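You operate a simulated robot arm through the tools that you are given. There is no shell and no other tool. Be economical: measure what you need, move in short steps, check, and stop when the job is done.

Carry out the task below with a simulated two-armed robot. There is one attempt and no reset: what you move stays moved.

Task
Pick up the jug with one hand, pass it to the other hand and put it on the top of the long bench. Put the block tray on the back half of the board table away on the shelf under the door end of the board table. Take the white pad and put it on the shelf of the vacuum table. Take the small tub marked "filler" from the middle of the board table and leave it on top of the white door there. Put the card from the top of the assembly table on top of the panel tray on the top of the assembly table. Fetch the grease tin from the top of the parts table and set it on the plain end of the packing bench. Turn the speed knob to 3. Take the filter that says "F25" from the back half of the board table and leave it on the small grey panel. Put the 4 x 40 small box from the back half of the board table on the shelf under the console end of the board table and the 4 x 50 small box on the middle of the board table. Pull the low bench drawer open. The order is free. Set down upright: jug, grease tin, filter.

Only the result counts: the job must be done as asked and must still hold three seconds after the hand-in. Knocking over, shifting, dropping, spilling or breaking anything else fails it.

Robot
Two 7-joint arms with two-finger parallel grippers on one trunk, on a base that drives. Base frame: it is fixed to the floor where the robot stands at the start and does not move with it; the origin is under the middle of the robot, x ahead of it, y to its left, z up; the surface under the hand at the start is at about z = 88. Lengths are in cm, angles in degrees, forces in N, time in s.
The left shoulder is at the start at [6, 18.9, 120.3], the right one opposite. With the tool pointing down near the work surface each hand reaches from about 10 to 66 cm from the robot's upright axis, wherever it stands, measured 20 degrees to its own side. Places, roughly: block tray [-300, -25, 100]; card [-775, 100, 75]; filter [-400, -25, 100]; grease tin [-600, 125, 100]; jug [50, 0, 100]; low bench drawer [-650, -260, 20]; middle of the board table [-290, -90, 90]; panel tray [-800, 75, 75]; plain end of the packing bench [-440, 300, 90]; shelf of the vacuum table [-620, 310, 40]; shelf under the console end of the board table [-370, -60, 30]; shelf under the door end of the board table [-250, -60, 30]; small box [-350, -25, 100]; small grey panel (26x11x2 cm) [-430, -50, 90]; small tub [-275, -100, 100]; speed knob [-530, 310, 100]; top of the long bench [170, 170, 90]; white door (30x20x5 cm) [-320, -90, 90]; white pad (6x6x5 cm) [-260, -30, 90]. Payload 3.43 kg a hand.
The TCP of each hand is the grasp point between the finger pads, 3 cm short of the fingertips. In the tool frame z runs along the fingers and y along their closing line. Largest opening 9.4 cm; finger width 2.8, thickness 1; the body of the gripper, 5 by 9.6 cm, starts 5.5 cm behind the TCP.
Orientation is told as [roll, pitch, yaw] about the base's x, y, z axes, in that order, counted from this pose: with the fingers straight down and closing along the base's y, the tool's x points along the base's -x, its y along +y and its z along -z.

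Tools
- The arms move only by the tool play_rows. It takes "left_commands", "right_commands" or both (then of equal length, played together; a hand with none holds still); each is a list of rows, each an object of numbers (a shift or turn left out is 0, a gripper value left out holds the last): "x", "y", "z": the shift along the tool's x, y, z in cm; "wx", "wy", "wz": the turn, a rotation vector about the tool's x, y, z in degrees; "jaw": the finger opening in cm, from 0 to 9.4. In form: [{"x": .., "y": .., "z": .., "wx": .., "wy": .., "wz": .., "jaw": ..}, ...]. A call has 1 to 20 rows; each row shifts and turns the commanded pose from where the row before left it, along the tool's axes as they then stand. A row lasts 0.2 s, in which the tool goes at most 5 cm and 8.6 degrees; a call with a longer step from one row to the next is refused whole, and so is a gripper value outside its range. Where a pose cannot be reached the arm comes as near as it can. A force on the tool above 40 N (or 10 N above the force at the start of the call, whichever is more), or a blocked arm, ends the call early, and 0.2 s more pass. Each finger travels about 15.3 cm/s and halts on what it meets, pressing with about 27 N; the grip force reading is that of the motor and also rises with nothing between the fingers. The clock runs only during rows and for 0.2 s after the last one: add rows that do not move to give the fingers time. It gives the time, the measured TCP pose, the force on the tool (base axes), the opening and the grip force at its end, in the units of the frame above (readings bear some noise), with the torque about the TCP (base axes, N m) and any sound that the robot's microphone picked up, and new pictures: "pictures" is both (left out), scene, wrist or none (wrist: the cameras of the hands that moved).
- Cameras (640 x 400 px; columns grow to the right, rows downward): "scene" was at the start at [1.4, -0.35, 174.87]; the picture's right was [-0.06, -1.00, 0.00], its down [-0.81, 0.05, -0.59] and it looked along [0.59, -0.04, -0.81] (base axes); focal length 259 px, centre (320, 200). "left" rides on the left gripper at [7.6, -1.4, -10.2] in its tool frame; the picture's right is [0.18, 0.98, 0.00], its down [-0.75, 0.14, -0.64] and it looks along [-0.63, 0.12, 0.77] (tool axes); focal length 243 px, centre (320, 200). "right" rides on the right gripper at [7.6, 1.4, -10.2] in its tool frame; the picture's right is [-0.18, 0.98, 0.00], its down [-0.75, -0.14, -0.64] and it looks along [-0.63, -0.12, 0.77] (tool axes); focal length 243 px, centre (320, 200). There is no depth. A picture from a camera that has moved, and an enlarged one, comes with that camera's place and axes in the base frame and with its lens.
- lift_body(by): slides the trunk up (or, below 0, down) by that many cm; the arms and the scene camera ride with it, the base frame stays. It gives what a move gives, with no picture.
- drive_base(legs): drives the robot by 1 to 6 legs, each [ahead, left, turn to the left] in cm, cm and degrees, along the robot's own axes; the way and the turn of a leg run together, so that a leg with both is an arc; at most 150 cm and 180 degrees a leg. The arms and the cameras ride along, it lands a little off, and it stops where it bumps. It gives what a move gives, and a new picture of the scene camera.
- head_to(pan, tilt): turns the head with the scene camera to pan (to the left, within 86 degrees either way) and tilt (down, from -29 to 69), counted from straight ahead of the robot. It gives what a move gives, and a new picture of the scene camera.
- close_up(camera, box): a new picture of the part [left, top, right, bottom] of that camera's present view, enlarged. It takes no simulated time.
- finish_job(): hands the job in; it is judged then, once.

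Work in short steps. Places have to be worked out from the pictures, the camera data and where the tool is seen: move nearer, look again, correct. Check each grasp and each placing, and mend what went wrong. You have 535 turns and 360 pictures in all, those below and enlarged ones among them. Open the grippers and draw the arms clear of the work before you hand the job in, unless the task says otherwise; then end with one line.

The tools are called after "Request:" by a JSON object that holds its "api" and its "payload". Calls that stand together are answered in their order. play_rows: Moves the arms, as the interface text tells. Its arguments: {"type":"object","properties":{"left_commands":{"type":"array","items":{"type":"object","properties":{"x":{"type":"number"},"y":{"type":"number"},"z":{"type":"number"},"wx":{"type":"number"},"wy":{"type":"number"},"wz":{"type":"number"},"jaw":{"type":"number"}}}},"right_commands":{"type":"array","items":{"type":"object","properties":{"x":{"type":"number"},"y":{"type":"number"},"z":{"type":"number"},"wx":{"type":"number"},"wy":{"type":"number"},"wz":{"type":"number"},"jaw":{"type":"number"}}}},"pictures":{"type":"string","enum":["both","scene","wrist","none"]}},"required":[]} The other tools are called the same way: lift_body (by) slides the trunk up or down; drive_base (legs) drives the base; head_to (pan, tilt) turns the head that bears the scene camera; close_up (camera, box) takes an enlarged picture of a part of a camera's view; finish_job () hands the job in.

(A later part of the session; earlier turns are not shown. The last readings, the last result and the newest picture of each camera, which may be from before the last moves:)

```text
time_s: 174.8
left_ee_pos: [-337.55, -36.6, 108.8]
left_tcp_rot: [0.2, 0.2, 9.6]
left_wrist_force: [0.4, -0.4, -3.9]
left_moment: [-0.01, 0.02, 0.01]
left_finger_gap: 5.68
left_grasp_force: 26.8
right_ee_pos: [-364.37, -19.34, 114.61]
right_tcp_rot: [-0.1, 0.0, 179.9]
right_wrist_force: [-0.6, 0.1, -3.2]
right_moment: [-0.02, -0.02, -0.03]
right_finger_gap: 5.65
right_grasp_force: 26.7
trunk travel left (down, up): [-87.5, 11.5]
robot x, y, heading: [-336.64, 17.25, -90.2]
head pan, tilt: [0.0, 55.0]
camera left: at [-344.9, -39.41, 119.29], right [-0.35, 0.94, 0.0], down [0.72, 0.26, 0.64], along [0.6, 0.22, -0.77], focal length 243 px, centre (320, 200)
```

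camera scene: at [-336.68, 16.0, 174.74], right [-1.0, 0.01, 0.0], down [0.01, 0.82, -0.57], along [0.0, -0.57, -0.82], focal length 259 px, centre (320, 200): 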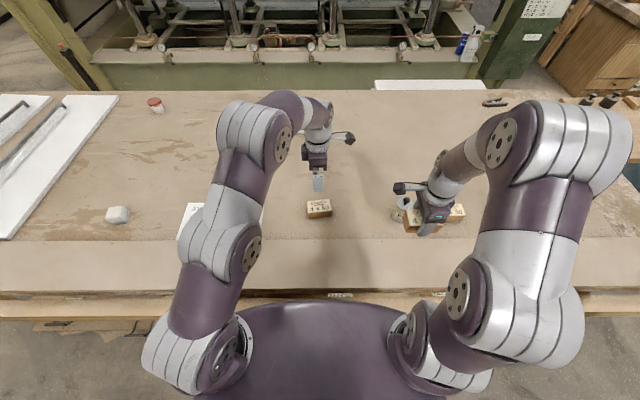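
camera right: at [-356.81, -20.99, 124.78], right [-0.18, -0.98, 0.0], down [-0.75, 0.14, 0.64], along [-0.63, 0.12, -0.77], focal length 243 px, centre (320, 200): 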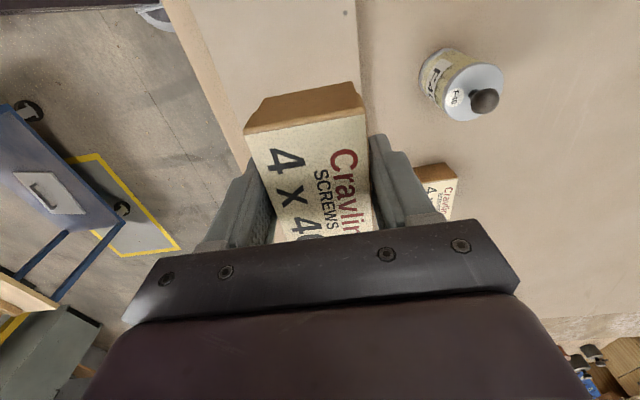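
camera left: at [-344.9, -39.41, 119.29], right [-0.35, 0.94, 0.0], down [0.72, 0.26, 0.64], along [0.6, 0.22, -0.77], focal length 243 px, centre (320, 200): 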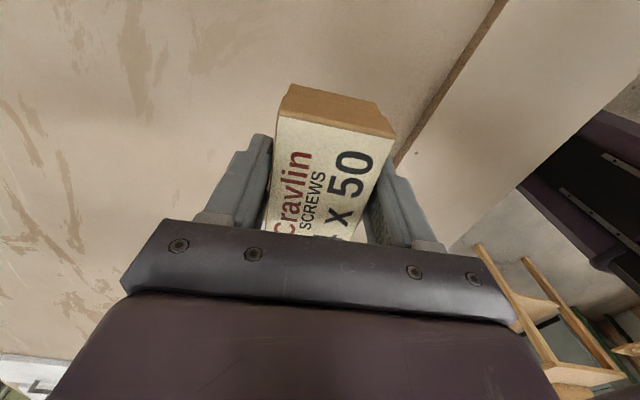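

Both boxes are held. I back out, tuck the left hand with its box, and go down to the console-end shelf.

Request:
{"api": "drive_base", "payload": {"legs": [[-53, 0, 0], [0, -32, 0]]}}

Request:
{"api": "play_rows", "payload": {"left_commands": [{"wz": 8.5, "y": 2}, {"wz": 8.5, "y": 2}, {"wz": 8.5}, {"wz": 8.5}, {"wz": 8.5}, {"wz": 8.5}, {"wz": 8.5}, {"wz": 8.5}, {"wz": 8.5}, {"wz": 8.5}, {"wz": 8.5}, {"wz": 5, "x": 4}, {"x": 4, "y": 3}, {"x": 4, "y": 3}, {"x": 3, "y": 3}, {}], "pictures": "none"}}

Request:
{"api": "lift_body", "payload": {"by": -40}}

Request:
{"api": "lift_body", "payload": {"by": -27}}

Request:
{"api": "head_to", "payload": {"pan": -5, "tilt": 42}}

```text
time_s: 179.7
left_ee_pos: [-368.97, 17.8, 108.85]
left_tcp_rot: [0.2, 0.3, 10.0]
left_wrist_force: [0.3, -0.1, -3.5]
left_moment: [0.0, 0.04, 0.01]
left_finger_gap: 5.66
left_grasp_force: 26.7
right_ee_pos: [-395.98, 34.72, 114.72]
right_tcp_rot: [0.0, 0.0, -179.6]
right_wrist_force: [0.2, 0.2, -3.1]
right_moment: [0.02, 0.01, 0.01]
right_finger_gap: 5.63
right_grasp_force: 27.1
trunk travel left (down, up): [-87.5, 11.5]
robot x, y, heading: [-368.57, 71.56, -90.2]
head pan, tilt: [0.0, 55.0]
camera scene: at [-368.56, 70.52, 174.74], right [-1.0, 0.0, 0.0], down [0.0, 0.82, -0.57], along [0.0, -0.57, -0.82], focal length 259 px, centre (320, 200)
```

scene: 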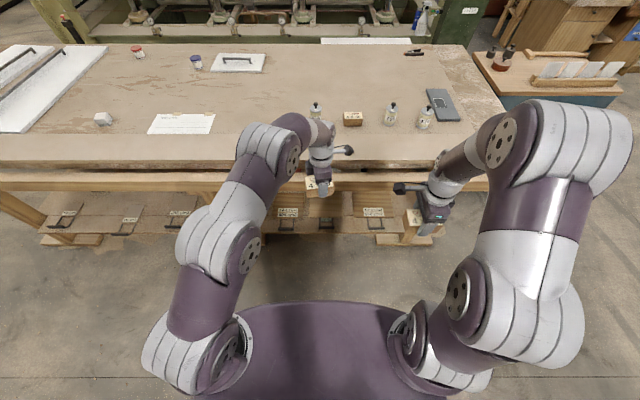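

```text
time_s: 183.1
left_ee_pos: [-361.38, 37.08, 109.04]
left_tcp_rot: [-0.2, 0.1, -88.5]
left_wrist_force: [0.0, -0.7, -4.0]
left_moment: [0.04, 0.0, 0.01]
left_finger_gap: 5.62
left_grasp_force: 27.1
right_ee_pos: [-396.21, 34.81, 114.58]
right_tcp_rot: [-0.1, 0.1, -179.5]
right_wrist_force: [0.2, 0.2, -3.5]
right_moment: [-0.01, -0.02, 0.0]
right_finger_gap: 5.63
right_grasp_force: 27.1
trunk travel left (down, up): [-87.5, 11.5]
robot x, y, heading: [-369.06, 71.73, -90.3]
head pan, tilt: [0.0, 55.0]
```

```text
time_s: 186.9
left_ee_pos: [-361.31, 36.99, 69.1]
left_tcp_rot: [-0.2, 0.0, -88.4]
left_wrist_force: [0.0, 0.9, -3.4]
left_moment: [0.03, -0.02, 0.03]
left_finger_gap: 5.6
left_grasp_force: 27.1
right_ee_pos: [-396.09, 34.81, 74.7]
right_tcp_rot: [0.0, 0.1, -179.6]
right_wrist_force: [0.3, -0.3, -4.0]
right_moment: [0.0, -0.02, 0.02]
right_finger_gap: 5.64
right_grasp_force: 26.7
trunk travel left (down, up): [-47.5, 51.5]
robot x, y, heading: [-368.93, 71.59, -90.2]
head pan, tilt: [0.0, 55.0]
```

```text
time_s: 189.7
left_ee_pos: [-361.26, 37.07, 42.2]
left_tcp_rot: [-0.1, 0.1, -88.5]
left_wrist_force: [0.0, -0.4, -3.5]
left_moment: [0.03, -0.02, 0.01]
left_finger_gap: 5.63
left_grasp_force: 27.1
right_ee_pos: [-396.12, 34.75, 47.59]
right_tcp_rot: [-0.1, 0.0, -179.6]
right_wrist_force: [0.3, -0.1, -2.8]
right_moment: [-0.02, -0.06, -0.01]
right_finger_gap: 5.63
right_grasp_force: 26.1
trunk travel left (down, up): [-20.5, 78.5]
robot x, y, heading: [-368.8, 71.66, -90.1]
head pan, tilt: [0.0, 55.0]
```

```text
time_s: 190.4
left_ee_pos: [-361.32, 37.11, 42.13]
left_tcp_rot: [-0.2, 0.0, -88.5]
left_wrist_force: [0.6, -0.3, -3.5]
left_moment: [0.05, 0.02, 0.01]
left_finger_gap: 5.63
left_grasp_force: 27.8
right_ee_pos: [-396.25, 34.74, 47.67]
right_tcp_rot: [0.1, 0.0, -179.6]
right_wrist_force: [0.3, 0.1, -2.9]
right_moment: [-0.05, 0.0, 0.0]
right_finger_gap: 5.62
right_grasp_force: 27.0
trunk travel left (down, up): [-20.5, 78.5]
robot x, y, heading: [-368.89, 72.11, -90.1]
head pan, tilt: [-5.0, 42.0]
camera scene: at [-369.45, 69.47, 109.51], right [-1.0, 0.09, 0.0], down [0.06, 0.67, -0.74], along [-0.07, -0.74, -0.67], focal length 259 px, centre (320, 200)
```

scene: 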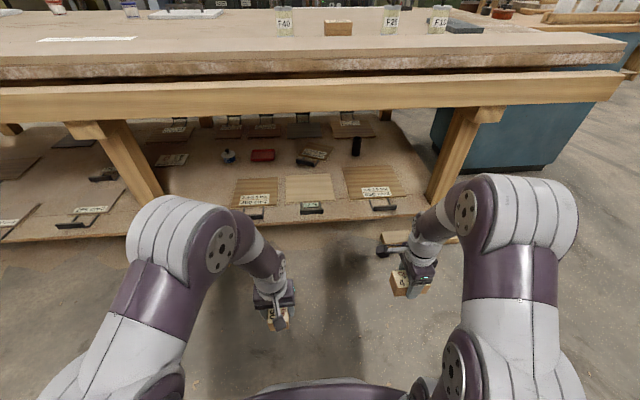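

The gap is centred at about (-388.8, -9.3). I drive in and bring the right hand over it.

Request:
{"api": "drive_base", "payload": {"legs": [[27, 0, 0]]}}

Request:
{"api": "play_rows", "payload": {"right_commands": [{"x": 3.7, "z": 1}, {"x": 3.7, "z": 1}, {"y": 4, "z": 1}, {"y": 4, "z": 1}, {"y": 4}, {"y": 3.5}, {}]}}

```text
time_s: 192.3
left_ee_pos: [-361.35, 10.08, 42.16]
left_tcp_rot: [-0.2, 0.1, -88.6]
left_wrist_force: [0.5, 0.0, -3.6]
left_moment: [0.0, 0.01, 0.0]
left_finger_gap: 5.63
left_grasp_force: 27.3
right_ee_pos: [-396.13, 7.71, 47.68]
right_tcp_rot: [0.0, 0.0, -179.7]
right_wrist_force: [0.6, -0.1, -3.1]
right_moment: [-0.02, -0.03, 0.01]
right_finger_gap: 5.63
right_grasp_force: 27.0
trunk travel left (down, up): [-20.5, 78.5]
robot x, y, heading: [-368.64, 44.67, -89.9]
head pan, tilt: [-5.0, 42.0]
camera scene: at [-369.5, 42.34, 109.51], right [-1.0, 0.09, 0.0], down [0.06, 0.67, -0.74], along [-0.07, -0.74, -0.67], focal length 259 px, centre (320, 200)
```

scene: 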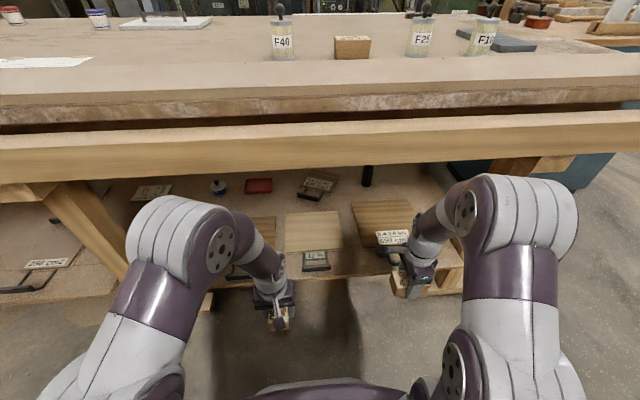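

```text
time_s: 193.9
left_ee_pos: [-361.29, 9.89, 42.16]
left_tcp_rot: [-0.1, 0.2, -88.4]
left_wrist_force: [-0.3, 0.1, -3.6]
left_moment: [0.04, -0.03, 0.02]
left_finger_gap: 5.65
left_grasp_force: 26.8
right_ee_pos: [-388.84, -7.8, 43.68]
right_tcp_rot: [-0.1, 0.0, -179.7]
right_wrist_force: [1.2, 0.0, -4.1]
right_moment: [-0.03, -0.04, -0.02]
right_finger_gap: 5.63
right_grasp_force: 27.2
trunk travel left (down, up): [-20.5, 78.5]
robot x, y, heading: [-368.36, 44.68, -90.0]
head pan, tilt: [-5.0, 42.0]
camera scene: at [-369.49, 42.32, 109.51], right [-1.0, 0.09, 0.0], down [0.06, 0.67, -0.74], along [-0.07, -0.74, -0.67], focal length 259 px, centre (320, 200)
camera right: at [-381.26, -9.18, 53.78], right [-0.18, -0.98, 0.0], down [-0.75, 0.14, 0.64], along [-0.63, 0.12, -0.77], focal length 243 px, centre (320, 200)
```

scene: 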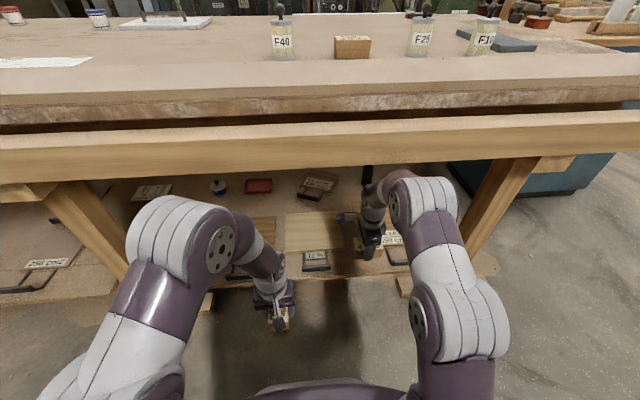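
right: 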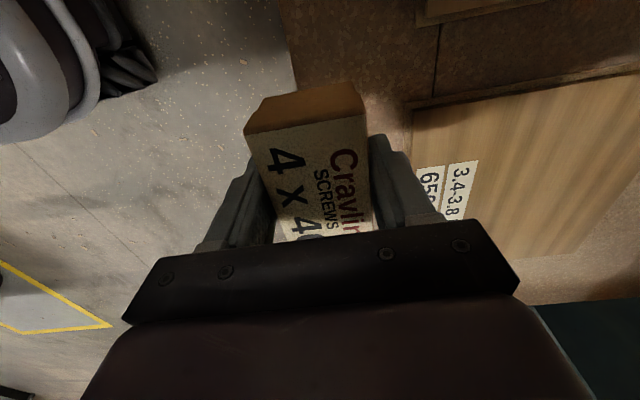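

Clearances are good, with the box about 5 cm ahead of the 650 tray. I lower to the shelf.

Request:
{"api": "play_rows", "payload": {"right_commands": [{"y": 0.5, "z": 3}, {"z": 3}, {"z": 2.5}, {"z": 0.5}, {"z": 0.4}, {"z": 0.4}, {}], "pictures": "wrist"}}

```text
time_s: 195.5
left_ee_pos: [-361.24, 9.88, 42.23]
left_tcp_rot: [-0.2, 0.1, -88.5]
left_wrist_force: [0.2, -0.5, -3.8]
left_moment: [0.05, -0.04, 0.0]
left_finger_gap: 5.63
left_grasp_force: 26.8
right_ee_pos: [-388.66, -8.36, 33.81]
right_tcp_rot: [-0.1, 0.0, -179.7]
right_wrist_force: [0.1, 0.1, -4.0]
right_moment: [-0.01, 0.01, 0.0]
right_finger_gap: 5.64
right_grasp_force: 26.7
trunk travel left (down, up): [-20.5, 78.5]
robot x, y, heading: [-368.73, 44.71, -90.1]
head pan, tilt: [-5.0, 42.0]
camera right: at [-381.15, -9.7, 44.01], right [-0.18, -0.98, 0.0], down [-0.75, 0.14, 0.64], along [-0.63, 0.12, -0.77], focal length 243 px, centre (320, 200)
```

right: 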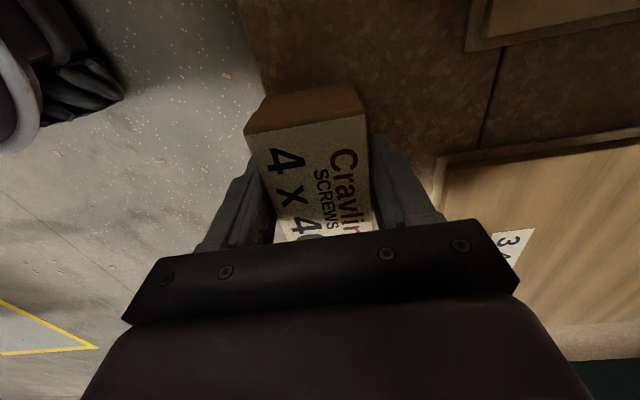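

The shelf edge looks to be at y ≈ -6, so the box needs to go about 2 cm further in. I lift slightly, shift and lower until contact.

Request:
{"api": "play_rows", "payload": {"right_commands": [{"z": -0.8}, {"x": 1, "y": 1.2}, {"y": 1.2}, {"z": 0.8}, {"z": 0.4}, {"z": 0.4}, {"z": 0.4}, {}], "pictures": "wrist"}}

```text
time_s: 197.3
left_ee_pos: [-361.38, 9.98, 42.24]
left_tcp_rot: [-0.3, -0.1, -88.5]
left_wrist_force: [-0.1, -0.1, -3.1]
left_moment: [0.01, 0.0, 0.0]
left_finger_gap: 5.63
left_grasp_force: 26.9
right_ee_pos: [-387.62, -10.87, 32.97]
right_tcp_rot: [0.4, -0.1, -179.8]
right_wrist_force: [-1.8, -2.1, 30.3]
right_moment: [0.21, -0.1, -0.03]
right_finger_gap: 5.62
right_grasp_force: 26.3
trunk travel left (down, up): [-20.5, 78.5]
robot x, y, heading: [-368.4, 44.72, -90.1]
head pan, tilt: [-5.0, 42.0]
camera right: at [-380.12, -12.15, 43.2], right [-0.18, -0.98, 0.01], down [-0.75, 0.14, 0.64], along [-0.63, 0.11, -0.77], focal length 243 px, centre (320, 200)
```

right: 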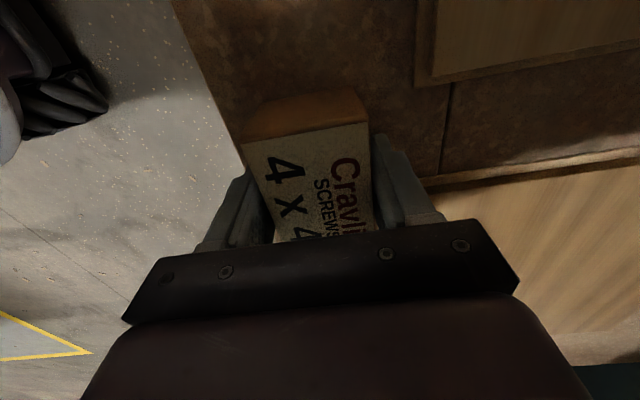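

It is down on the shelf. I release with a small opening, lift off and back away.

Request:
{"api": "play_rows", "payload": {"right_commands": [{"z": -0.4}, {"jaw": 7}, {"jaw": 7}, {"z": -3}, {"z": -4}, {"z": -2}, {"y": -4}, {"y": -4}, {"y": -4}, {}], "pictures": "none"}}

Request:
{"api": "drive_base", "payload": {"legs": [[-27, 0, 0]]}}

Request:
{"api": "close_up", "payload": {"camera": "scene", "box": [200, 130, 460, 290]}}

```text
time_s: 199.5
left_ee_pos: [-361.34, 10.0, 42.24]
left_tcp_rot: [-0.2, 0.1, -88.5]
left_wrist_force: [-0.7, 0.2, -3.8]
left_moment: [0.04, -0.01, 0.02]
left_finger_gap: 5.65
left_grasp_force: 27.5
right_ee_pos: [-387.69, 1.19, 41.96]
right_tcp_rot: [-0.1, 0.0, -179.7]
right_wrist_force: [-0.2, -0.2, 0.3]
right_moment: [-0.02, -0.01, -0.01]
right_finger_gap: 6.99
right_grasp_force: 0.1
trunk travel left (down, up): [-20.5, 78.5]
robot x, y, heading: [-368.73, 44.76, -90.0]
head pan, tilt: [-5.0, 42.0]
```

```text
time_s: 201.4
left_ee_pos: [-361.26, 37.2, 42.19]
left_tcp_rot: [-0.2, 0.2, -88.4]
left_wrist_force: [-0.1, -0.5, -3.7]
left_moment: [0.06, -0.03, 0.0]
left_finger_gap: 5.63
left_grasp_force: 27.0
right_ee_pos: [-387.73, 28.41, 41.9]
right_tcp_rot: [0.0, 0.0, -179.6]
right_wrist_force: [0.3, -0.9, 0.2]
right_moment: [-0.01, -0.01, 0.0]
right_finger_gap: 7.0
right_grasp_force: 0.0
trunk travel left (down, up): [-20.5, 78.5]
robot x, y, heading: [-368.69, 71.64, -89.9]
head pan, tilt: [-5.0, 42.0]
camera scene: at [-369.44, 69.51, 109.52], right [-1.0, 0.09, 0.0], down [0.06, 0.67, -0.74], along [-0.07, -0.74, -0.67], focal length 259 px, centre (320, 200)
```

scene: 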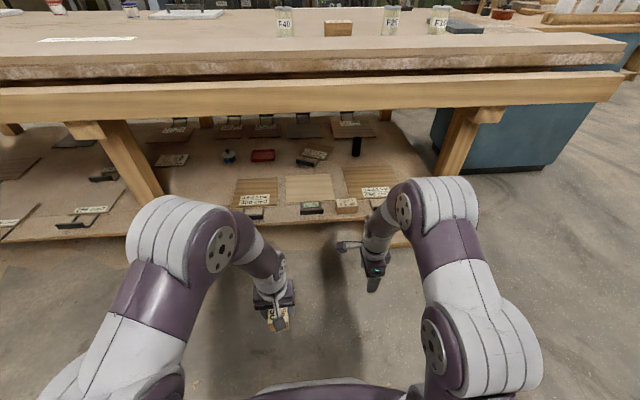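

```text
2.46 times, centred on (330, 210) of scene
camera zoom: at [-369.44, 69.51, 109.52], right [-1.0, 0.09, 0.0], down [0.06, 0.67, -0.74], along [-0.07, -0.74, -0.67], focal length 638 px, centre (295, 175)
```

zoom: 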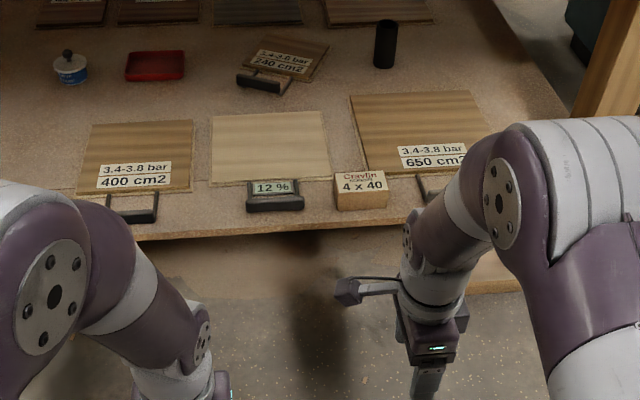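

The 4 x 40 box sits well. I raise the trunk and go to the filters and the grey panel.

Request:
{"api": "lift_body", "payload": {"by": 40}}

Request:
{"api": "lift_body", "payload": {"by": 27}}

Request:
{"api": "play_rows", "payload": {"right_commands": [{"wz": -8.5, "z": -2}, {"wz": -8.5, "z": -2}, {"wz": -8.5, "z": -2}, {"wz": -8.5, "z": -2}, {"wz": -8.5, "z": -1}, {"wz": -8.5, "jaw": 9.4}, {"wz": -8.5}, {"wz": -8.5}, {"wz": -8.5}, {"wz": -8.5}, {"wz": -5}, {}], "left_commands": [{}, {}, {"z": -2}, {"z": -2}, {"z": -2}, {"z": -1}, {}, {}, {}, {}, {}, {}], "pictures": "none"}}

Request:
{"api": "drive_base", "payload": {"legs": [[54, -20, 0]]}}

Request:
{"api": "head_to", "payload": {"pan": -20, "tilt": 52}}

```text
time_s: 205.3
left_ee_pos: [-361.31, 37.1, 82.13]
left_tcp_rot: [-0.2, 0.1, -88.4]
left_wrist_force: [0.8, 0.8, -3.8]
left_moment: [0.04, 0.01, 0.02]
left_finger_gap: 5.63
left_grasp_force: 27.3
right_ee_pos: [-387.52, 28.39, 81.86]
right_tcp_rot: [0.0, 0.0, -179.6]
right_wrist_force: [-0.4, -0.1, -1.0]
right_moment: [-0.03, -0.02, -0.04]
right_finger_gap: 7.01
right_grasp_force: 0.1
trunk travel left (down, up): [-60.5, 38.5]
robot x, y, heading: [-368.72, 71.74, -90.0]
head pan, tilt: [-5.0, 42.0]
```

```text
time_s: 208.0
left_ee_pos: [-361.43, 37.02, 109.14]
left_tcp_rot: [-0.2, 0.0, -88.4]
left_wrist_force: [0.2, 0.7, -3.3]
left_moment: [0.03, 0.0, 0.02]
left_finger_gap: 5.62
left_grasp_force: 27.4
right_ee_pos: [-387.62, 28.2, 108.98]
right_tcp_rot: [0.0, 0.0, -179.7]
right_wrist_force: [-0.1, 0.4, -0.2]
right_moment: [0.0, 0.01, -0.01]
right_finger_gap: 7.01
right_grasp_force: 0.0
trunk travel left (down, up): [-87.5, 11.5]
robot x, y, heading: [-368.84, 71.55, -89.9]
head pan, tilt: [-5.0, 42.0]
```

```text
time_s: 210.6
left_ee_pos: [-361.18, 37.1, 116.12]
left_tcp_rot: [-0.2, 0.2, -88.4]
left_wrist_force: [0.6, 0.7, -3.2]
left_moment: [0.03, -0.03, 0.0]
left_finger_gap: 5.61
left_grasp_force: 27.4
right_ee_pos: [-387.63, 28.3, 117.93]
right_tcp_rot: [-0.1, 0.0, -89.5]
right_wrist_force: [0.2, 0.1, 0.4]
right_moment: [-0.01, -0.01, 0.02]
right_finger_gap: 9.39
right_grasp_force: 0.1
trunk travel left (down, up): [-87.5, 11.5]
robot x, y, heading: [-368.98, 72.06, -89.9]
head pan, tilt: [-5.0, 42.0]
```

```text
time_s: 213.9
left_ee_pos: [-380.5, -17.04, 116.16]
left_tcp_rot: [-0.2, 0.1, -87.9]
left_wrist_force: [-0.8, -0.1, -3.8]
left_moment: [0.01, -0.01, 0.01]
left_finger_gap: 5.61
left_grasp_force: 26.8
right_ee_pos: [-406.76, -25.95, 117.99]
right_tcp_rot: [0.0, 0.0, -89.1]
right_wrist_force: [0.1, -0.8, 0.4]
right_moment: [0.0, -0.02, -0.04]
right_finger_gap: 9.42
right_grasp_force: 0.1
trunk travel left (down, up): [-87.5, 11.5]
robot x, y, heading: [-388.73, 17.54, -89.3]
head pan, tilt: [-5.0, 42.0]
camera scene: at [-388.98, 15.42, 176.52], right [-1.0, 0.08, 0.0], down [0.05, 0.67, -0.74], along [-0.06, -0.74, -0.67], focal length 259 px, centre (320, 200)
```

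scene: 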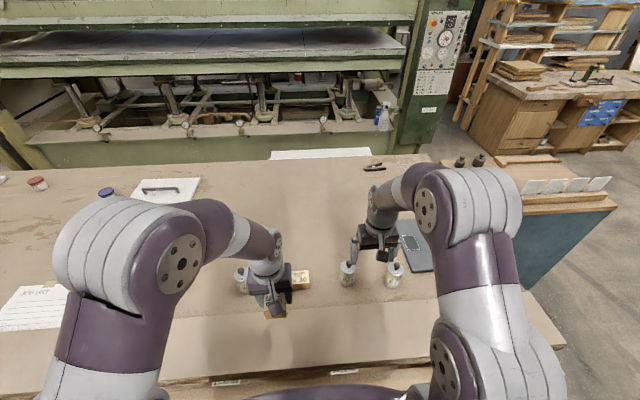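

```text
time_s: 214.7
left_ee_pos: [-380.45, -17.11, 116.12]
left_tcp_rot: [-0.1, 0.2, -87.9]
left_wrist_force: [0.4, -1.1, -3.8]
left_moment: [0.03, -0.02, -0.01]
left_finger_gap: 5.62
left_grasp_force: 27.1
right_ee_pos: [-406.78, -26.01, 117.91]
right_tcp_rot: [0.0, 0.0, -89.1]
right_wrist_force: [-0.3, 0.3, 0.2]
right_moment: [-0.04, 0.02, -0.04]
right_finger_gap: 9.4
right_grasp_force: 0.0
trunk travel left (down, up): [-87.5, 11.5]
robot x, y, heading: [-388.49, 17.28, -89.5]
head pan, tilt: [-20.0, 52.0]
camera scene: at [-390.89, 16.49, 175.13], right [-0.94, 0.33, 0.0], down [0.26, 0.74, -0.62], along [-0.21, -0.58, -0.79], focal length 259 px, centre (320, 200)
```

scene: 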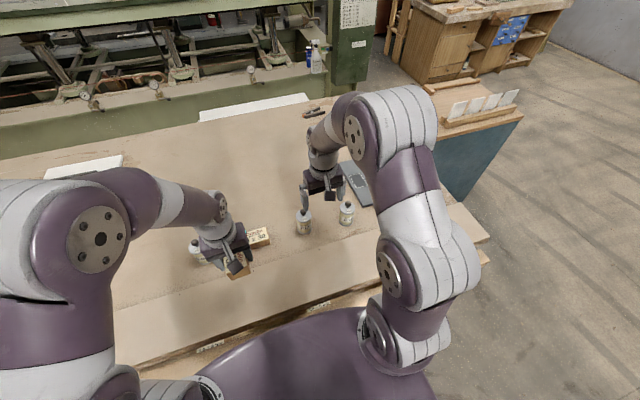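

I look through the right wrist camera at the filter and the panel.

Request:
{"api": "close_up", "payload": {"camera": "right", "box": [0, 0, 640, 400]}}

Request:
{"api": "close_up", "payload": {"camera": "scene", "box": [280, 140, 400, 240]}}

```text
1.00 times, centred on (320, 200) of right (not enlarged: the box is as wide or as high as the picture)
camera zoom: at [-405.64, -18.48, 128.1], right [0.99, -0.17, 0.0], down [-0.13, -0.76, 0.64], along [-0.11, -0.63, -0.77], focal length 243 px, centre (320, 200)
```

zoom: 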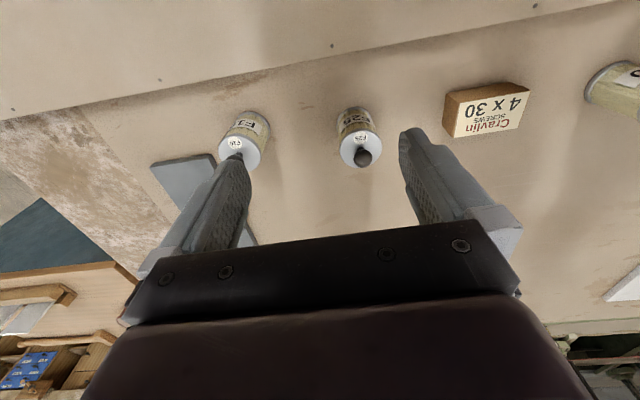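

```text
4.00 times, centred on (340, 190) of scene
camera zoom: at [-390.89, 16.49, 175.13], right [-0.94, 0.33, 0.0], down [0.26, 0.74, -0.62], along [-0.21, -0.58, -0.79], focal length 1037 px, centre (240, 240)
```

zoom: 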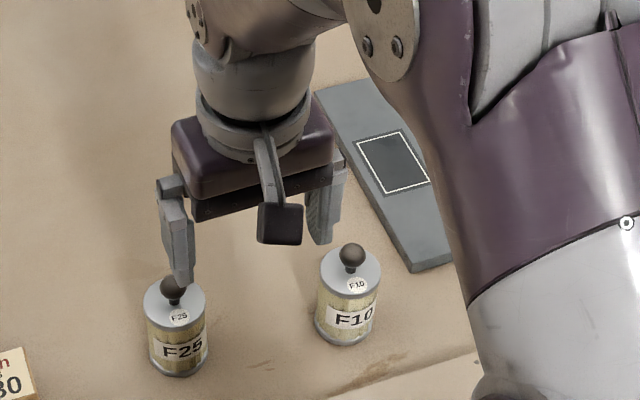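

F25 stands at about (-403, -34) with its cap at z ≈ 100 and a knob on top. The panel centre is near (-430, -47). I position over F25 and descend partway.

Request:
{"api": "play_rows", "payload": {"right_commands": [{"x": -4, "y": 1.8}, {"x": -4, "y": 1.9}, {"z": 4}, {"z": 4}, {}], "pictures": "wrist"}}

```text
time_s: 215.9
left_ee_pos: [-380.55, -17.12, 116.14]
left_tcp_rot: [-0.2, 0.1, -87.9]
left_wrist_force: [-0.2, -0.3, -3.6]
left_moment: [-0.02, 0.02, -0.03]
left_finger_gap: 5.62
left_grasp_force: 27.0
right_ee_pos: [-403.01, -33.9, 109.96]
right_tcp_rot: [0.1, -0.1, -89.1]
right_wrist_force: [0.4, -1.2, 0.0]
right_moment: [0.0, 0.0, -0.01]
right_finger_gap: 9.42
right_grasp_force: 0.1
trunk travel left (down, up): [-87.5, 11.5]
robot x, y, heading: [-388.46, 17.6, -89.3]
head pan, tilt: [-20.0, 52.0]
camera right: at [-401.72, -26.29, 120.12], right [0.99, -0.17, 0.0], down [-0.13, -0.76, 0.64], along [-0.11, -0.63, -0.77], focal length 243 px, centre (320, 200)
```

right: 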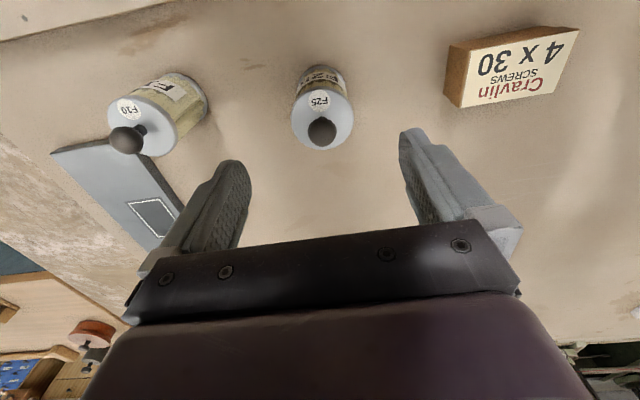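

I'm centred over the cap. I go down to z ≈ 98.8 and grip the body.

Request:
{"api": "play_rows", "payload": {"right_commands": [{"z": 4}, {"z": 4}, {"z": 3.1}, {}, {"jaw": 3.5}, {"jaw": 3.5}, {"jaw": 3.5}, {}], "pictures": "wrist"}}

```text
time_s: 217.7
left_ee_pos: [-380.56, -17.15, 116.11]
left_tcp_rot: [-0.1, 0.1, -87.9]
left_wrist_force: [-0.8, -0.4, -3.4]
left_moment: [0.01, 0.02, 0.01]
left_finger_gap: 5.63
left_grasp_force: 27.0
right_ee_pos: [-402.95, -34.0, 98.84]
right_tcp_rot: [0.0, 0.0, -89.1]
right_wrist_force: [-0.1, 0.4, 0.0]
right_moment: [0.03, -0.01, 0.02]
right_finger_gap: 5.78
right_grasp_force: 27.5
trunk travel left (down, up): [-87.5, 11.5]
robot x, y, heading: [-388.37, 17.51, -89.5]
head pan, tilt: [-20.0, 52.0]
camera right: at [-401.74, -26.33, 109.05], right [0.99, -0.17, 0.0], down [-0.13, -0.76, 0.64], along [-0.11, -0.63, -0.77], focal length 243 px, centre (320, 200)
```

right: 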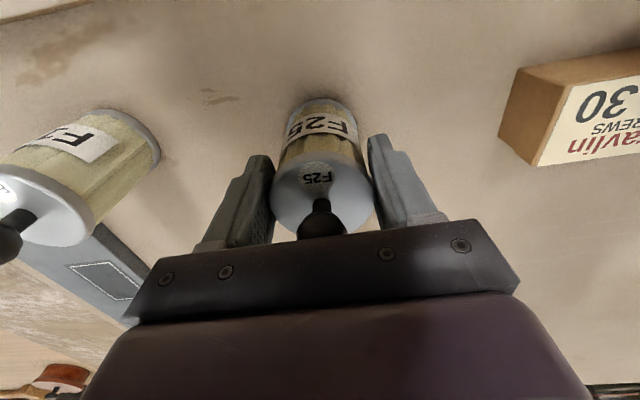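

The filter is gripped. I lift it well clear and shift the base right toward the panel.

Request:
{"api": "play_rows", "payload": {"right_commands": [{"z": -3}, {"z": -4}, {"z": -4}, {"z": -4}, {"z": -1}, {}], "pictures": "none"}}

Request:
{"api": "drive_base", "payload": {"legs": [[2, -24, 0]]}}

Request:
{"api": "play_rows", "payload": {"right_commands": [{"x": -4, "y": -1}, {"x": -4, "y": -1}, {}], "pictures": "both"}}

```text
time_s: 219.1
left_ee_pos: [-380.6, -17.11, 116.02]
left_tcp_rot: [-0.2, 0.1, -87.8]
left_wrist_force: [0.2, 0.4, -4.1]
left_moment: [0.0, 0.0, 0.0]
left_finger_gap: 5.63
left_grasp_force: 27.0
right_ee_pos: [-403.02, -33.89, 114.87]
right_tcp_rot: [0.0, 0.0, -89.0]
right_wrist_force: [0.7, 1.1, -0.8]
right_moment: [0.05, 0.0, 0.02]
right_finger_gap: 5.76
right_grasp_force: 27.0
trunk travel left (down, up): [-87.5, 11.5]
robot x, y, heading: [-388.54, 17.9, -89.7]
head pan, tilt: [-20.0, 52.0]
```

```text
time_s: 220.8
left_ee_pos: [-404.48, -19.31, 116.05]
left_tcp_rot: [-0.3, 0.1, -88.1]
left_wrist_force: [-0.1, -0.1, -3.4]
left_moment: [0.0, 0.04, -0.02]
left_finger_gap: 5.62
left_grasp_force: 26.8
right_ee_pos: [-426.93, -36.1, 114.94]
right_tcp_rot: [0.0, 0.0, -89.1]
right_wrist_force: [0.2, -0.1, -1.3]
right_moment: [-0.02, -0.02, -0.03]
right_finger_gap: 5.75
right_grasp_force: 27.0
trunk travel left (down, up): [-87.5, 11.5]
robot x, y, heading: [-412.36, 15.45, -89.8]
head pan, tilt: [-20.0, 52.0]
camera scene: at [-414.69, 14.35, 175.13], right [-0.94, 0.34, 0.0], down [0.26, 0.74, -0.62], along [-0.21, -0.58, -0.79], focal length 259 px, centre (320, 200)
```

scene: 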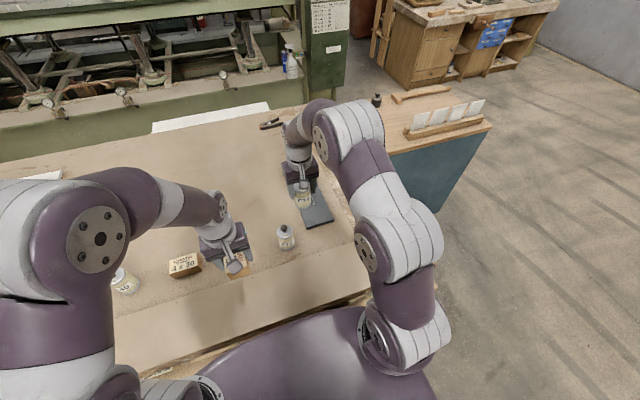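

```text
time_s: 221.7
left_ee_pos: [-404.71, -19.06, 116.34]
left_tcp_rot: [-0.2, 0.0, -88.0]
left_wrist_force: [0.2, 0.0, -2.6]
left_moment: [0.01, 0.03, 0.03]
left_finger_gap: 5.62
left_grasp_force: 26.8
right_ee_pos: [-429.15, -42.11, 113.91]
right_tcp_rot: [0.0, 0.0, -89.2]
right_wrist_force: [0.6, 0.5, -1.0]
right_moment: [0.0, 0.0, -0.02]
right_finger_gap: 5.74
right_grasp_force: 26.9
right hand out of reach, approached as far as the arm can: row 2
trunk travel left (down, up): [-87.5, 11.5]
robot x, y, heading: [-412.38, 15.49, -89.8]
head pan, tilt: [-20.0, 52.0]
camera scene: at [-414.92, 14.64, 175.13], right [-0.94, 0.34, 0.0], down [0.26, 0.74, -0.62], along [-0.21, -0.58, -0.79], focal length 259 px, centre (320, 200)
camera right: at [-427.92, -34.5, 124.01], right [0.99, -0.17, 0.0], down [-0.13, -0.76, 0.64], along [-0.11, -0.63, -0.77], focal length 243 px, centre (320, 200)
```

scene: 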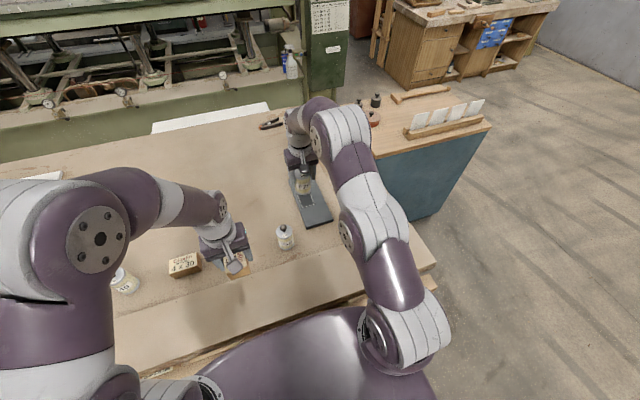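
right: 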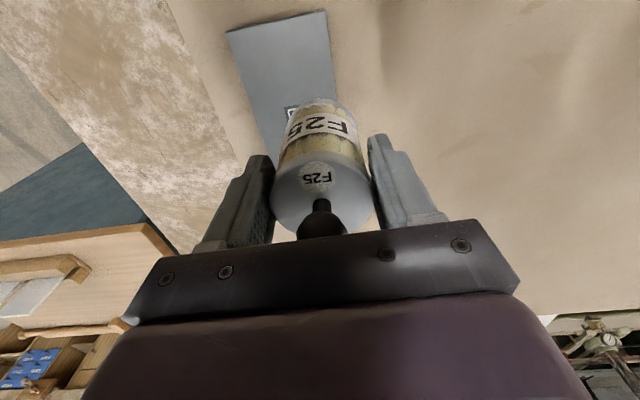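

The panel spans x ≈ -437.5 to -427.5 and y ≈ -35.5 to -61. I aim for (-432.5, -41), clear of the marked rectangle, and lower partway.

Request:
{"api": "play_rows", "payload": {"right_commands": [{"x": 1.3, "y": -3.4}, {"z": 4}, {"z": 4}, {"z": 2.5}, {}], "pictures": "both"}}

Request:
{"api": "close_up", "payload": {"camera": "scene", "box": [250, 120, 370, 260]}}

```text
time_s: 222.8
left_ee_pos: [-404.57, -19.2, 116.18]
left_tcp_rot: [-0.1, 0.1, -88.1]
left_wrist_force: [-0.3, -0.4, -4.0]
left_moment: [0.01, 0.01, 0.0]
left_finger_gap: 5.63
left_grasp_force: 27.1
right_ee_pos: [-432.32, -41.17, 103.41]
right_tcp_rot: [0.0, 0.0, -89.1]
right_wrist_force: [-0.2, -0.2, -0.8]
right_moment: [-0.02, -0.02, 0.0]
right_finger_gap: 5.77
right_grasp_force: 26.7
trunk travel left (down, up): [-87.5, 11.5]
robot x, y, heading: [-412.42, 15.13, -89.6]
head pan, tilt: [-20.0, 52.0]
camera scene: at [-414.82, 14.38, 175.13], right [-0.94, 0.34, 0.0], down [0.26, 0.74, -0.62], along [-0.21, -0.58, -0.79], focal length 259 px, centre (320, 200)
camera right: at [-431.13, -33.45, 113.45], right [0.99, -0.17, 0.0], down [-0.13, -0.76, 0.64], along [-0.11, -0.63, -0.77], focal length 243 px, centre (320, 200)
```

scene: 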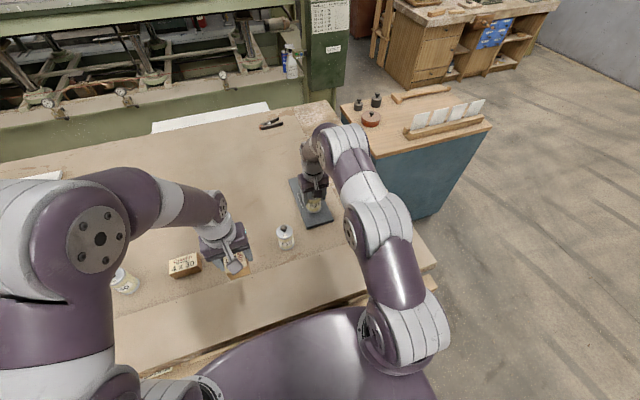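
right: 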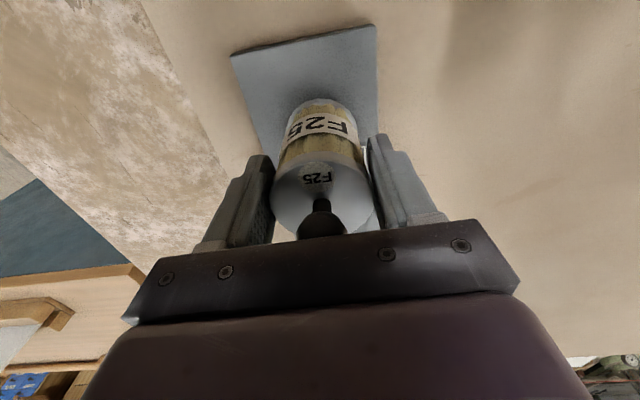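

```text
2.86 times, centred on (310, 190) of scene
camera zoom: at [-414.82, 14.38, 175.13], right [-0.94, 0.34, 0.0], down [0.26, 0.74, -0.62], along [-0.21, -0.58, -0.79], focal length 741 px, centre (349, 229)
```

zoom: 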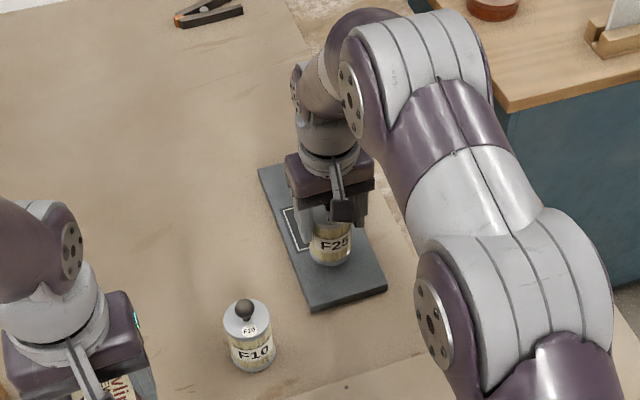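

It hovers over the panel, centred across its width. I lower the last bit slowly until contact.

Request:
{"api": "play_rows", "payload": {"right_commands": [{"z": 1.5}, {"z": 0.5}, {"z": 0.4}, {"z": 0.3}, {}], "pictures": "none"}}

```text
time_s: 224.1
left_ee_pos: [-404.52, -19.28, 116.19]
left_tcp_rot: [-0.2, 0.0, -88.0]
left_wrist_force: [-0.1, -0.3, -3.3]
left_moment: [0.03, 0.0, -0.03]
left_finger_gap: 5.6
left_grasp_force: 27.3
right_ee_pos: [-432.49, -41.14, 100.55]
right_tcp_rot: [-0.1, -0.1, -89.2]
right_wrist_force: [-0.3, -1.0, 8.6]
right_moment: [0.0, 0.23, -0.01]
right_finger_gap: 5.74
right_grasp_force: 27.4
trunk travel left (down, up): [-87.5, 11.5]
robot x, y, heading: [-412.61, 15.57, -89.4]
head pan, tilt: [-20.0, 52.0]
```

The filter touches the panel (8.6 N). I release it and rise.

Request:
{"api": "play_rows", "payload": {"right_commands": [{"jaw": 7.5}, {"jaw": 9}, {}, {"z": -3}, {"z": -4}, {"z": -4}, {"z": -4}, {"x": 4}, {"x": 4}, {"x": 4}, {}], "pictures": "scene"}}

Request:
{"api": "close_up", "payload": {"camera": "scene", "box": [250, 120, 370, 260]}}

```text
time_s: 226.4
left_ee_pos: [-404.57, -19.36, 116.16]
left_tcp_rot: [-0.2, 0.1, -88.0]
left_wrist_force: [-0.6, 0.5, -4.2]
left_moment: [0.0, -0.02, -0.01]
left_finger_gap: 5.64
left_grasp_force: 27.2
right_ee_pos: [-432.61, -29.2, 115.54]
right_tcp_rot: [0.0, 0.1, -89.2]
right_wrist_force: [0.4, 0.6, -0.6]
right_moment: [-0.01, 0.01, -0.01]
right_finger_gap: 9.03
right_grasp_force: 0.1
trunk travel left (down, up): [-87.5, 11.5]
robot x, y, heading: [-412.61, 15.05, -89.5]
head pan, tilt: [-20.0, 52.0]
camera scene: at [-414.86, 14.27, 175.13], right [-0.94, 0.34, 0.0], down [0.26, 0.74, -0.62], along [-0.21, -0.58, -0.79], focal length 259 px, centre (320, 200)
```

scene: 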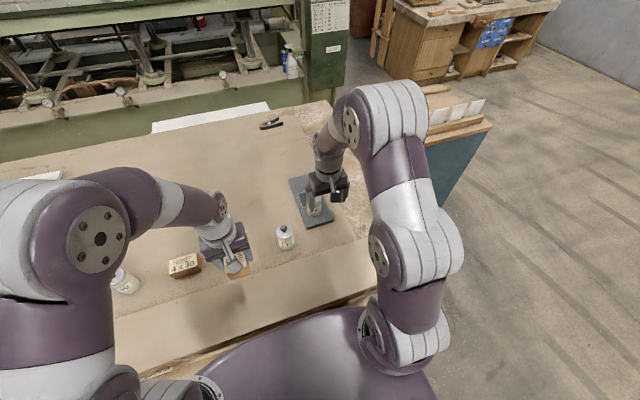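

```text
2.86 times, centred on (310, 190) of scene
camera zoom: at [-414.86, 14.27, 175.13], right [-0.94, 0.34, 0.0], down [0.26, 0.74, -0.62], along [-0.21, -0.58, -0.79], focal length 741 px, centre (349, 229)
```

zoom: 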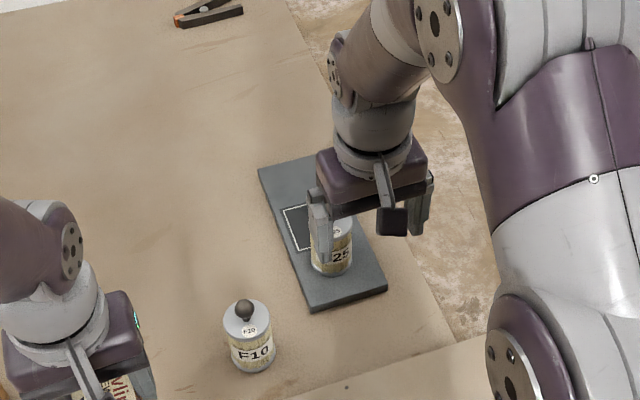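

The filter stands upright on the panel. Next I slide left along the table to the white pad, which the right hand will take.

Request:
{"api": "drive_base", "payload": {"legs": [[-3, 0, 0], [0, 150, 0], [0, 20, 0]]}}

Request:
{"api": "head_to", "payload": {"pan": -5, "tilt": 55}}

```text
time_s: 235.6
left_ee_pos: [-234.47, -17.48, 116.13]
left_tcp_rot: [-0.1, 0.1, -89.4]
left_wrist_force: [0.6, -0.6, -4.2]
left_moment: [0.03, -0.02, 0.01]
left_finger_gap: 5.66
left_grasp_force: 26.9
right_ee_pos: [-262.82, -26.55, 115.47]
right_tcp_rot: [0.2, 0.0, -90.5]
right_wrist_force: [-1.1, 0.2, 0.3]
right_moment: [0.0, 0.0, 0.0]
right_finger_gap: 8.98
right_grasp_force: 0.1
trunk travel left (down, up): [-87.5, 11.5]
robot x, y, heading: [-241.27, 17.61, -91.1]
head pan, tilt: [-20.0, 52.0]
camera scene: at [-244.09, 16.48, 175.12], right [-0.93, 0.36, 0.0], down [0.28, 0.74, -0.61], along [-0.22, -0.57, -0.79], focal length 259 px, centre (320, 200)
```

scene: 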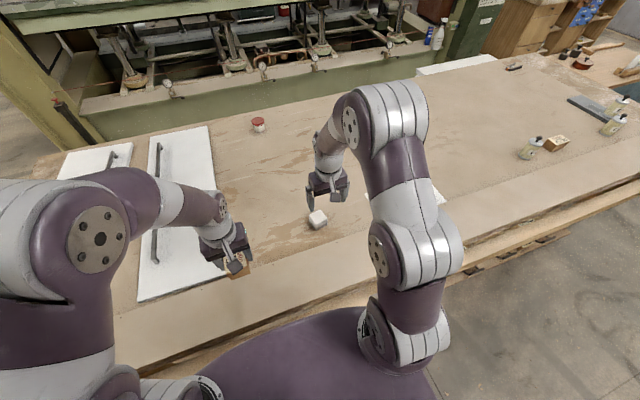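

```text
time_s: 236.3
left_ee_pos: [-234.13, -17.4, 115.99]
left_tcp_rot: [-0.3, 0.1, -89.4]
left_wrist_force: [0.5, 0.4, -4.1]
left_moment: [0.03, 0.02, 0.05]
left_finger_gap: 5.63
left_grasp_force: 27.2
right_ee_pos: [-262.51, -26.59, 115.72]
right_tcp_rot: [0.0, 0.0, -90.5]
right_wrist_force: [0.3, 0.0, 0.3]
right_moment: [-0.03, 0.01, -0.01]
right_finger_gap: 8.99
right_grasp_force: 0.0
trunk travel left (down, up): [-87.5, 11.5]
robot x, y, heading: [-241.44, 17.54, -91.0]
head pan, tilt: [-5.0, 55.0]
camera scene: at [-241.68, 16.32, 174.74], right [-0.99, 0.1, 0.0], down [0.09, 0.81, -0.57], along [-0.06, -0.57, -0.82], focal length 259 px, centre (320, 200)
```

scene: 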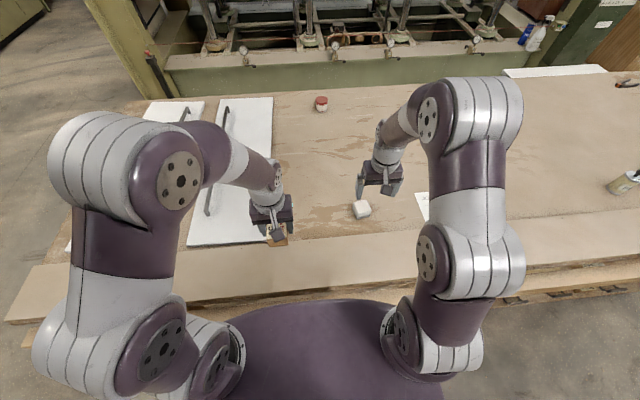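

Request:
{"api": "play_rows", "payload": {"right_commands": [{"x": -3.5, "y": 0.5, "jaw": 9.4}, {"x": -3.5, "y": 0.5}, {"z": 3}, {}], "pictures": "wrist"}}

```text
time_s: 237.3
left_ee_pos: [-234.3, -17.44, 116.15]
left_tcp_rot: [-0.2, 0.1, -89.4]
left_wrist_force: [-0.2, 0.6, -4.4]
left_moment: [0.03, 0.03, 0.01]
left_finger_gap: 5.61
left_grasp_force: 27.3
right_ee_pos: [-261.65, -33.51, 112.77]
right_tcp_rot: [-0.1, -0.1, -90.6]
right_wrist_force: [0.4, 0.2, -0.1]
right_moment: [-0.03, -0.04, -0.01]
right_finger_gap: 9.4
right_grasp_force: 0.0
trunk travel left (down, up): [-87.5, 11.5]
robot x, y, heading: [-241.51, 17.62, -91.1]
head pan, tilt: [-5.0, 55.0]
camera right: at [-260.29, -25.94, 122.86], right [0.98, -0.19, 0.0], down [-0.15, -0.75, 0.64], along [-0.12, -0.63, -0.77], focal length 243 px, centre (320, 200)
```

right: 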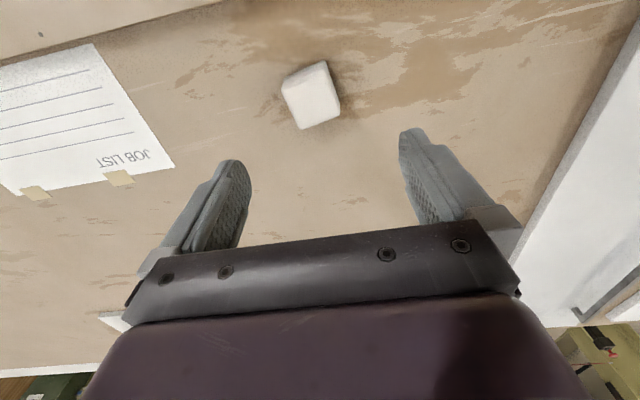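

The pad's top centre is at about (-262.5, -33.8). I adjust by 0.8 cm, go down and grip it.

Request:
{"api": "play_rows", "payload": {"right_commands": [{"y": -0.8, "x": -0.2, "wz": -3}, {"z": 4}, {"z": 4}, {"z": 4}, {"z": 4}, {"z": 1.8}, {}, {"jaw": 4}, {"jaw": 4}, {"jaw": 4}, {}, {"z": -3}, {"z": -4}, {"z": -4}, {"z": -4}, {}], "pictures": "wrist"}}

```text
time_s: 240.7
left_ee_pos: [-234.24, -17.4, 116.12]
left_tcp_rot: [-0.2, 0.1, -89.4]
left_wrist_force: [-0.6, 0.1, -3.8]
left_moment: [0.01, -0.01, -0.01]
left_finger_gap: 5.61
left_grasp_force: 26.9
right_ee_pos: [-262.36, -33.86, 109.9]
right_tcp_rot: [0.0, 0.1, -87.5]
right_wrist_force: [-0.3, 0.0, -1.4]
right_moment: [-0.01, -0.03, -0.04]
right_finger_gap: 5.87
right_grasp_force: 27.0
trunk travel left (down, up): [-87.5, 11.5]
robot x, y, heading: [-241.37, 17.23, -91.2]
head pan, tilt: [-5.0, 55.0]
camera right: at [-261.29, -26.15, 120.12], right [0.99, -0.14, 0.0], down [-0.11, -0.76, 0.64], along [-0.09, -0.63, -0.77], focal length 243 px, centre (320, 200)
```

right: 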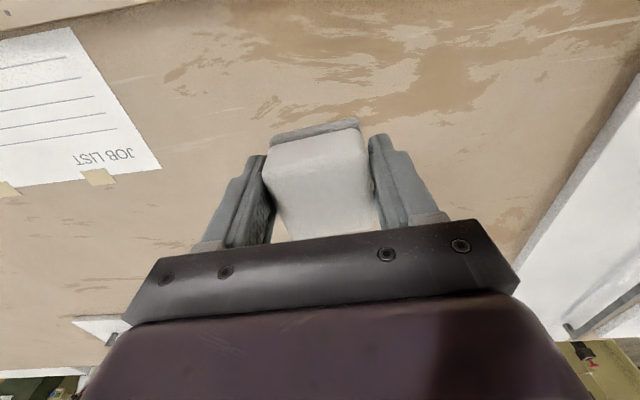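

The pad is held. I back off, drive around the door end of the table and look into the gap by the press.

Request:
{"api": "drive_base", "payload": {"legs": [[-45, 0, 1], [0, 150, 0], [110, 8, 0]]}}

Request:
{"api": "head_to", "payload": {"pan": -60, "tilt": 25}}

```text
time_s: 255.8
left_ee_pos: [-74.24, -82.2, 116.16]
left_tcp_rot: [-0.1, 0.1, -88.7]
left_wrist_force: [-0.2, -0.5, -3.7]
left_moment: [0.03, 0.03, -0.02]
left_finger_gap: 5.63
left_grasp_force: 26.9
right_ee_pos: [-101.93, -99.02, 109.9]
right_tcp_rot: [-0.1, 0.0, -86.8]
right_wrist_force: [-0.3, 0.7, -1.4]
right_moment: [0.0, 0.0, -0.04]
right_finger_gap: 5.77
right_grasp_force: 27.4
trunk travel left (down, up): [-87.5, 11.5]
robot x, y, heading: [-81.69, -47.45, -90.1]
head pan, tilt: [-5.0, 55.0]
camera scene: at [-82.11, -48.61, 174.74], right [-1.0, 0.09, 0.0], down [0.08, 0.82, -0.57], along [-0.05, -0.57, -0.82], focal length 259 px, centre (320, 200)
```

scene: 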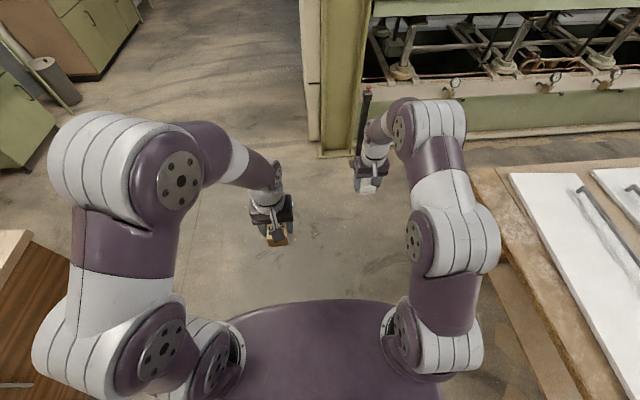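

```text
time_s: 257.1
left_ee_pos: [-74.07, -82.22, 116.08]
left_tcp_rot: [-0.2, 0.1, -88.6]
left_wrist_force: [0.5, -0.6, -3.7]
left_moment: [0.06, 0.0, 0.0]
left_finger_gap: 5.64
left_grasp_force: 26.7
right_ee_pos: [-101.97, -99.05, 109.88]
right_tcp_rot: [0.1, 0.1, -86.8]
right_wrist_force: [0.4, -0.1, -0.8]
right_moment: [-0.01, -0.04, 0.02]
right_finger_gap: 5.79
right_grasp_force: 27.4
trunk travel left (down, up): [-87.5, 11.5]
robot x, y, heading: [-81.56, -47.41, -90.4]
head pan, tilt: [-60.0, 25.0]
camera scene: at [-89.44, -46.07, 179.14], right [-0.5, 0.87, 0.0], down [0.37, 0.21, -0.91], along [-0.79, -0.45, -0.42], focal length 259 px, centre (320, 200)
```

scene: 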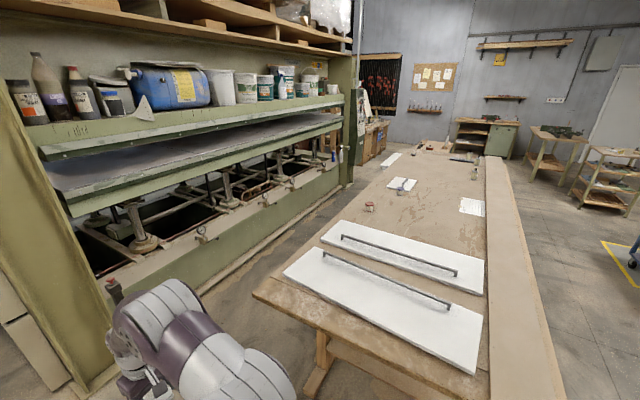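

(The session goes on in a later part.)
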